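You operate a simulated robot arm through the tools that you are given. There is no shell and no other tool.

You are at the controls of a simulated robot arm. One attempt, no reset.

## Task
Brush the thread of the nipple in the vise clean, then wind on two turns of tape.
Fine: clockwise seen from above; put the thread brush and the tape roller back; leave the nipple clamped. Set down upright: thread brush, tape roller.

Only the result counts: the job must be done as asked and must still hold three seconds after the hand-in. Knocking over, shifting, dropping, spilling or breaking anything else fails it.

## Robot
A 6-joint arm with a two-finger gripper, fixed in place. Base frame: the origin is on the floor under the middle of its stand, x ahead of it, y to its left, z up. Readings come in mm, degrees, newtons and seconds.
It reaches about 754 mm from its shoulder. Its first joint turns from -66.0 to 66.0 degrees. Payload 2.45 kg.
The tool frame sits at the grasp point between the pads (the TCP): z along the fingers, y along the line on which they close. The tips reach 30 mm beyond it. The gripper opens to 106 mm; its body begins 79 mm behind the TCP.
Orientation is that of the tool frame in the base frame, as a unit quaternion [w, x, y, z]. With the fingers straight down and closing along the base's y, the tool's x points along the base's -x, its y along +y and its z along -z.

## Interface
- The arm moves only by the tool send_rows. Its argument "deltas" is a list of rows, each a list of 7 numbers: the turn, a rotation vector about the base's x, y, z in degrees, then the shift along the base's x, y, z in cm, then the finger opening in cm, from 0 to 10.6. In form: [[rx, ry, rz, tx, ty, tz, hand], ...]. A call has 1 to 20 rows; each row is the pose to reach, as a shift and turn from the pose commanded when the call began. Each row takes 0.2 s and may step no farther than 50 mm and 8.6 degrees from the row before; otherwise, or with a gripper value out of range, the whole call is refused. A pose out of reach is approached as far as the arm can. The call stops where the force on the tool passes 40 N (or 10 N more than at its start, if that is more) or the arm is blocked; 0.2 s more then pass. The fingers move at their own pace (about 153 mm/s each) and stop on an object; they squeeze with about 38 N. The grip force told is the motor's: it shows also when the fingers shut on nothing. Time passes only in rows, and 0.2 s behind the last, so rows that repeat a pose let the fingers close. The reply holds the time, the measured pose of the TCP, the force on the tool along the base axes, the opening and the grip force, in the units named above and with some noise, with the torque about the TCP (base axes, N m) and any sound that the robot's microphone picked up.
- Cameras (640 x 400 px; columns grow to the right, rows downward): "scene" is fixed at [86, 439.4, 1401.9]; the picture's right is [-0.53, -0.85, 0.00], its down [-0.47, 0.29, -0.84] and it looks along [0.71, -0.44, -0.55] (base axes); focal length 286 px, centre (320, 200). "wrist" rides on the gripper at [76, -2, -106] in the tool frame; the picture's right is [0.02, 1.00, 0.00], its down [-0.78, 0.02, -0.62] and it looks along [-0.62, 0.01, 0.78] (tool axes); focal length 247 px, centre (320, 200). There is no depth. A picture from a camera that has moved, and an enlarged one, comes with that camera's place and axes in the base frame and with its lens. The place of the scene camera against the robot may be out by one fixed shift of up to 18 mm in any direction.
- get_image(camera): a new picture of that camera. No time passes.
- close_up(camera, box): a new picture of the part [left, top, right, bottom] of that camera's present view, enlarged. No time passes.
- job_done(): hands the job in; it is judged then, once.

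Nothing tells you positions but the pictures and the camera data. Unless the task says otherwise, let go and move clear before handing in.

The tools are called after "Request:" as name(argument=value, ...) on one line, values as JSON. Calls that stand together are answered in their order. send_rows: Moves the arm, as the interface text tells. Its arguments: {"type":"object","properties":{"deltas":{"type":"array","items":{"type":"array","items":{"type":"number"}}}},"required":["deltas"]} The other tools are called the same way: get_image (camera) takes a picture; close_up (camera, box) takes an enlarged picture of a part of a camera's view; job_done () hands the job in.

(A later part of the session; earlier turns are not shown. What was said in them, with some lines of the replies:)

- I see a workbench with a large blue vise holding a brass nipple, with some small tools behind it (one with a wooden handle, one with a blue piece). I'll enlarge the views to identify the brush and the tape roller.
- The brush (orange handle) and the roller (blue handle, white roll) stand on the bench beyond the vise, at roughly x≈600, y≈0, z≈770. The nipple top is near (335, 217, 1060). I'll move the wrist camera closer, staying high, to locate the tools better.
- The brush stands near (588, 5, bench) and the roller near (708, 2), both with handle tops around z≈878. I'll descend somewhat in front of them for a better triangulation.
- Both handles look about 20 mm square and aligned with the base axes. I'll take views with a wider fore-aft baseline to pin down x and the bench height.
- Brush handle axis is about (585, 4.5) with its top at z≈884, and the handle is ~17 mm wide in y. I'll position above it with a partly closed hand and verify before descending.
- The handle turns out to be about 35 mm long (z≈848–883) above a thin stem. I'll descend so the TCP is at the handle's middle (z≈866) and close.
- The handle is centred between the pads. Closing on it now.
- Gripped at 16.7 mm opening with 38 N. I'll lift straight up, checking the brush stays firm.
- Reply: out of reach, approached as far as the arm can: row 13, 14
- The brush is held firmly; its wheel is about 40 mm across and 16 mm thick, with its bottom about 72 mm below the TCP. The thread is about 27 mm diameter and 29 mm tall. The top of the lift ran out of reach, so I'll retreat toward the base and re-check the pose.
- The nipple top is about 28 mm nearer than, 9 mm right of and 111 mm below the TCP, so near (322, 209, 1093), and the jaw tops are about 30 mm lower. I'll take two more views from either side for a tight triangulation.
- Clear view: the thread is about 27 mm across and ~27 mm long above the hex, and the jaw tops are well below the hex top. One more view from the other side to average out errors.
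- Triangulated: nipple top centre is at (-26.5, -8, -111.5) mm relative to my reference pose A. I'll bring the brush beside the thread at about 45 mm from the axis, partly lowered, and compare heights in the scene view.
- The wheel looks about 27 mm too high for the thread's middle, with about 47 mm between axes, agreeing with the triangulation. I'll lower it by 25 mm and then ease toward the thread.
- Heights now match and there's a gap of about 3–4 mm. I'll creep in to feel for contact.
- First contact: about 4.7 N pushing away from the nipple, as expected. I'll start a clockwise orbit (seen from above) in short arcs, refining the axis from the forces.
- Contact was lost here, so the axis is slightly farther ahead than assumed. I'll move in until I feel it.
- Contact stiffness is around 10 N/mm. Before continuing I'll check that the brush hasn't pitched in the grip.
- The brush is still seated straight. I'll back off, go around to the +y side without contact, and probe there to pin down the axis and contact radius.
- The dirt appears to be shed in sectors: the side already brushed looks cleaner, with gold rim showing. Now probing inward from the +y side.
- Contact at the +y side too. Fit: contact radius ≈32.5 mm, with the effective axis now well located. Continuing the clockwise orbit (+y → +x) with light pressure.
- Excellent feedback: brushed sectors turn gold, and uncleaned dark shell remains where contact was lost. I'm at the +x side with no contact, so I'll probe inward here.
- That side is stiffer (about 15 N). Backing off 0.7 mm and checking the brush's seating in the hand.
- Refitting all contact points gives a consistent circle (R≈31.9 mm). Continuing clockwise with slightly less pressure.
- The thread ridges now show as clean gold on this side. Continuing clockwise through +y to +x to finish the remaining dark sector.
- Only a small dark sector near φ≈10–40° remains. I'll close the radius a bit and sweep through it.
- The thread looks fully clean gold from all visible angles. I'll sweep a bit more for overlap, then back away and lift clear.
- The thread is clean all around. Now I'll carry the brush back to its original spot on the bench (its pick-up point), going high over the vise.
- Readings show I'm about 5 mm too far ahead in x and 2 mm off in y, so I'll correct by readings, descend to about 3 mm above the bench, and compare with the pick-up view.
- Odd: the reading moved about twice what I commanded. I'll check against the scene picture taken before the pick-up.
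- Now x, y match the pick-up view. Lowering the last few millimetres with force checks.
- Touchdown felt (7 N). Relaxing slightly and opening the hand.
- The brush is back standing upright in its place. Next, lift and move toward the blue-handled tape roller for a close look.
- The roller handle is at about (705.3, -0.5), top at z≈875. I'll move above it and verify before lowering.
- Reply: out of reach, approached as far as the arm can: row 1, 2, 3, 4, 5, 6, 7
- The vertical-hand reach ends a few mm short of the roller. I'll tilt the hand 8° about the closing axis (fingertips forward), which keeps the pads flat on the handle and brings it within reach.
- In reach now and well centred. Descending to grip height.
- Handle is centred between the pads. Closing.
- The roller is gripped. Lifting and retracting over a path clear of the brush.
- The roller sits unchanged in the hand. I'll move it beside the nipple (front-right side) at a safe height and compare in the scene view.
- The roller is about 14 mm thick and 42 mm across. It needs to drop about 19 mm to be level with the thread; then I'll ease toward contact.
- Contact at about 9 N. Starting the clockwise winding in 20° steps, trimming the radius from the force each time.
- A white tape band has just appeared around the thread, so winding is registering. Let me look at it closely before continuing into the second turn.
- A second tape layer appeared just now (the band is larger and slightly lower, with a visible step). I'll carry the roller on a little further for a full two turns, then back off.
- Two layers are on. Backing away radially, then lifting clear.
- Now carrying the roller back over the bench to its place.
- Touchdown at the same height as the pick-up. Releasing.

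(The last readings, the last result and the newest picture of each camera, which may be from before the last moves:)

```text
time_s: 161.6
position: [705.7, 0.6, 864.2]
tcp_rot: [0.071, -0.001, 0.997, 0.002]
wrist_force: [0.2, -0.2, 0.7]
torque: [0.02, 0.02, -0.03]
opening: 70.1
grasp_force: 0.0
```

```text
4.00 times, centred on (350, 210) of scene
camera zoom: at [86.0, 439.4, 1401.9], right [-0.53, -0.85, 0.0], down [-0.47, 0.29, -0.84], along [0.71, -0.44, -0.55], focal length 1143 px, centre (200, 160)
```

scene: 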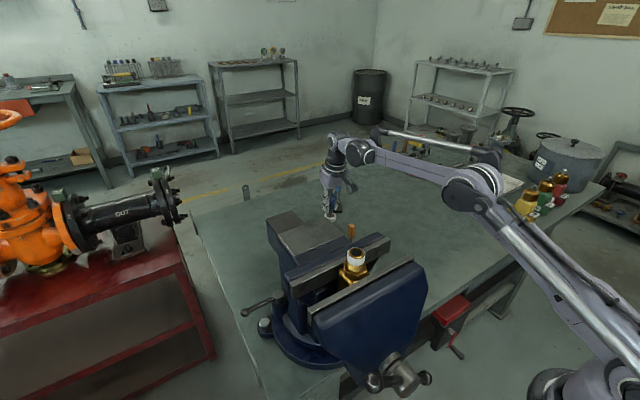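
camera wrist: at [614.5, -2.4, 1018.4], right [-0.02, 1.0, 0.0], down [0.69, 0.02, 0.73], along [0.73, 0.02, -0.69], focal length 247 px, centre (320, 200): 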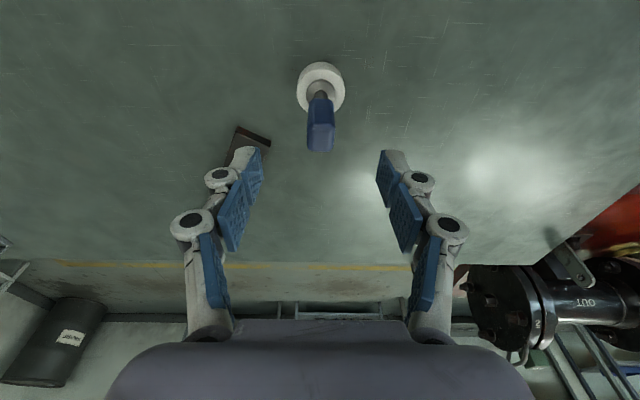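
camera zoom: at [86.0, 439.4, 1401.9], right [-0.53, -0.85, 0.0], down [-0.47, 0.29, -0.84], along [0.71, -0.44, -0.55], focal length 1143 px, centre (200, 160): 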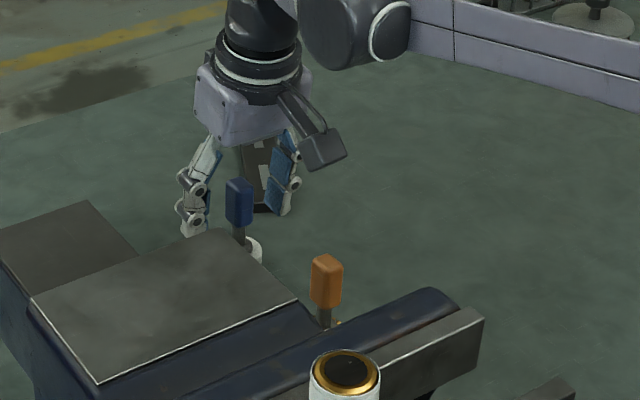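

Both tools stand upright in their places. Raising the hand and moving clear.

Request:
send_rows(deltas=[[0, 0, 0, 0, 0, 1.5, 7.0], [0, 0, 0, 0, 0, 3.5, 7.0], [0, 0, 0, -0.3, 0, 5.5, 7.0], [0, 0, 0, -1.2, 0, 8.0, 7.0], [0, 0, 0, -3.0, 0, 11.0, 7.0], [0, 0, 0, -5.5, 0, 14.0, 7.0], [0, 0, 0, -8.5, 0, 17.0, 7.0], [0, 0, 0, -11.5, 0, 20.0, 7.0], [0, 0, 0, -14.5, 0, 23.0, 7.0], [0, 0, 0, -18.0, 0, 26.0, 7.0], [0, 0, 0, -21.0, 0, 28.0, 7.0], [0, 0, 0, -24.0, 0, 30.0, 7.0], [0, 0, 0, -24.0, 0, 30.0, 7.0]])

Request:
get_image(camera="scene")

Request:
get_image(camera="wrist")

Request:
close_up(camera="scene", box=[310, 180, 400, 290])

```text
time_s: 164.4
position: [465.5, 0.4, 1164.7]
tcp_rot: [0.07, -0.001, 0.998, 0.001]
wrist_force: [1.3, 0.0, -0.6]
torque: [0.02, 0.01, 0.01]
opening: 69.9
grasp_force: 0.1
```

```text
taken
```

scene: 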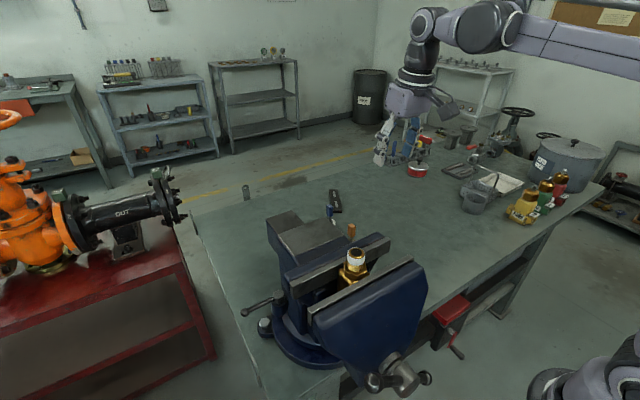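

```text
taken
camera wrist: at [376.3, -1.9, 1258.8], right [-0.02, 1.0, 0.0], down [0.69, 0.02, 0.73], along [0.73, 0.02, -0.69], focal length 247 px, centre (320, 200)
```

wrist: 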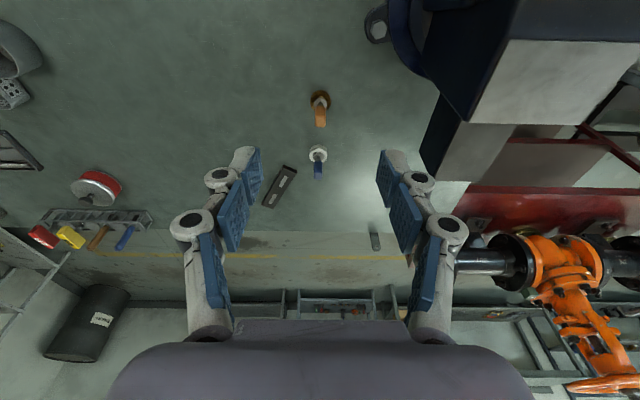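

```text
3.64 times, centred on (355, 235) of scene
camera zoom: at [85.9, 439.4, 1401.9], right [-0.53, -0.85, 0.0], down [-0.47, 0.29, -0.84], along [0.71, -0.44, -0.55], focal length 1039 px, centre (193, 73)
```

zoom: 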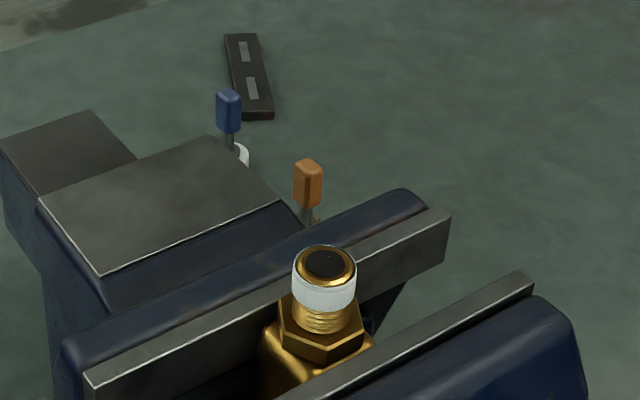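

Everything checks out: the thread is clean with two layers of tape, the nipple is still clamped, both tools stand upright in their places and the hand is clear. Handing in.

Request:
job_done()

```text
The job is handed in.
```

I brushed the thread clean and wound on two layers of tape, clockwise seen from above. The job is handed in; the result hasn't come back yet.

- **Thread:** Every view I could get showed clean gold with no dark residue left. I could only see the far side from above, not directly.
- **Tape:** A second layer showed on the band, and I carried the roller about 60° further before backing off. The total should be close to two turns. The exact count is uncertain because contact broke briefly early in the first turn.
- **Position of the tape:** The band sits on roughly the upper half of the thread.
- **Tools:** The brush and roller both stand upright within a millimetre or two of where they started.
- **Nipple:** It is still clamped and did not shift in the pictures.
- **Reach:** The roller was slightly beyond reach with the hand vertical, so I gripped and used it with the hand tilted 8°. The roller itself stayed upright.

I saw nothing else on the bench moved or knocked.
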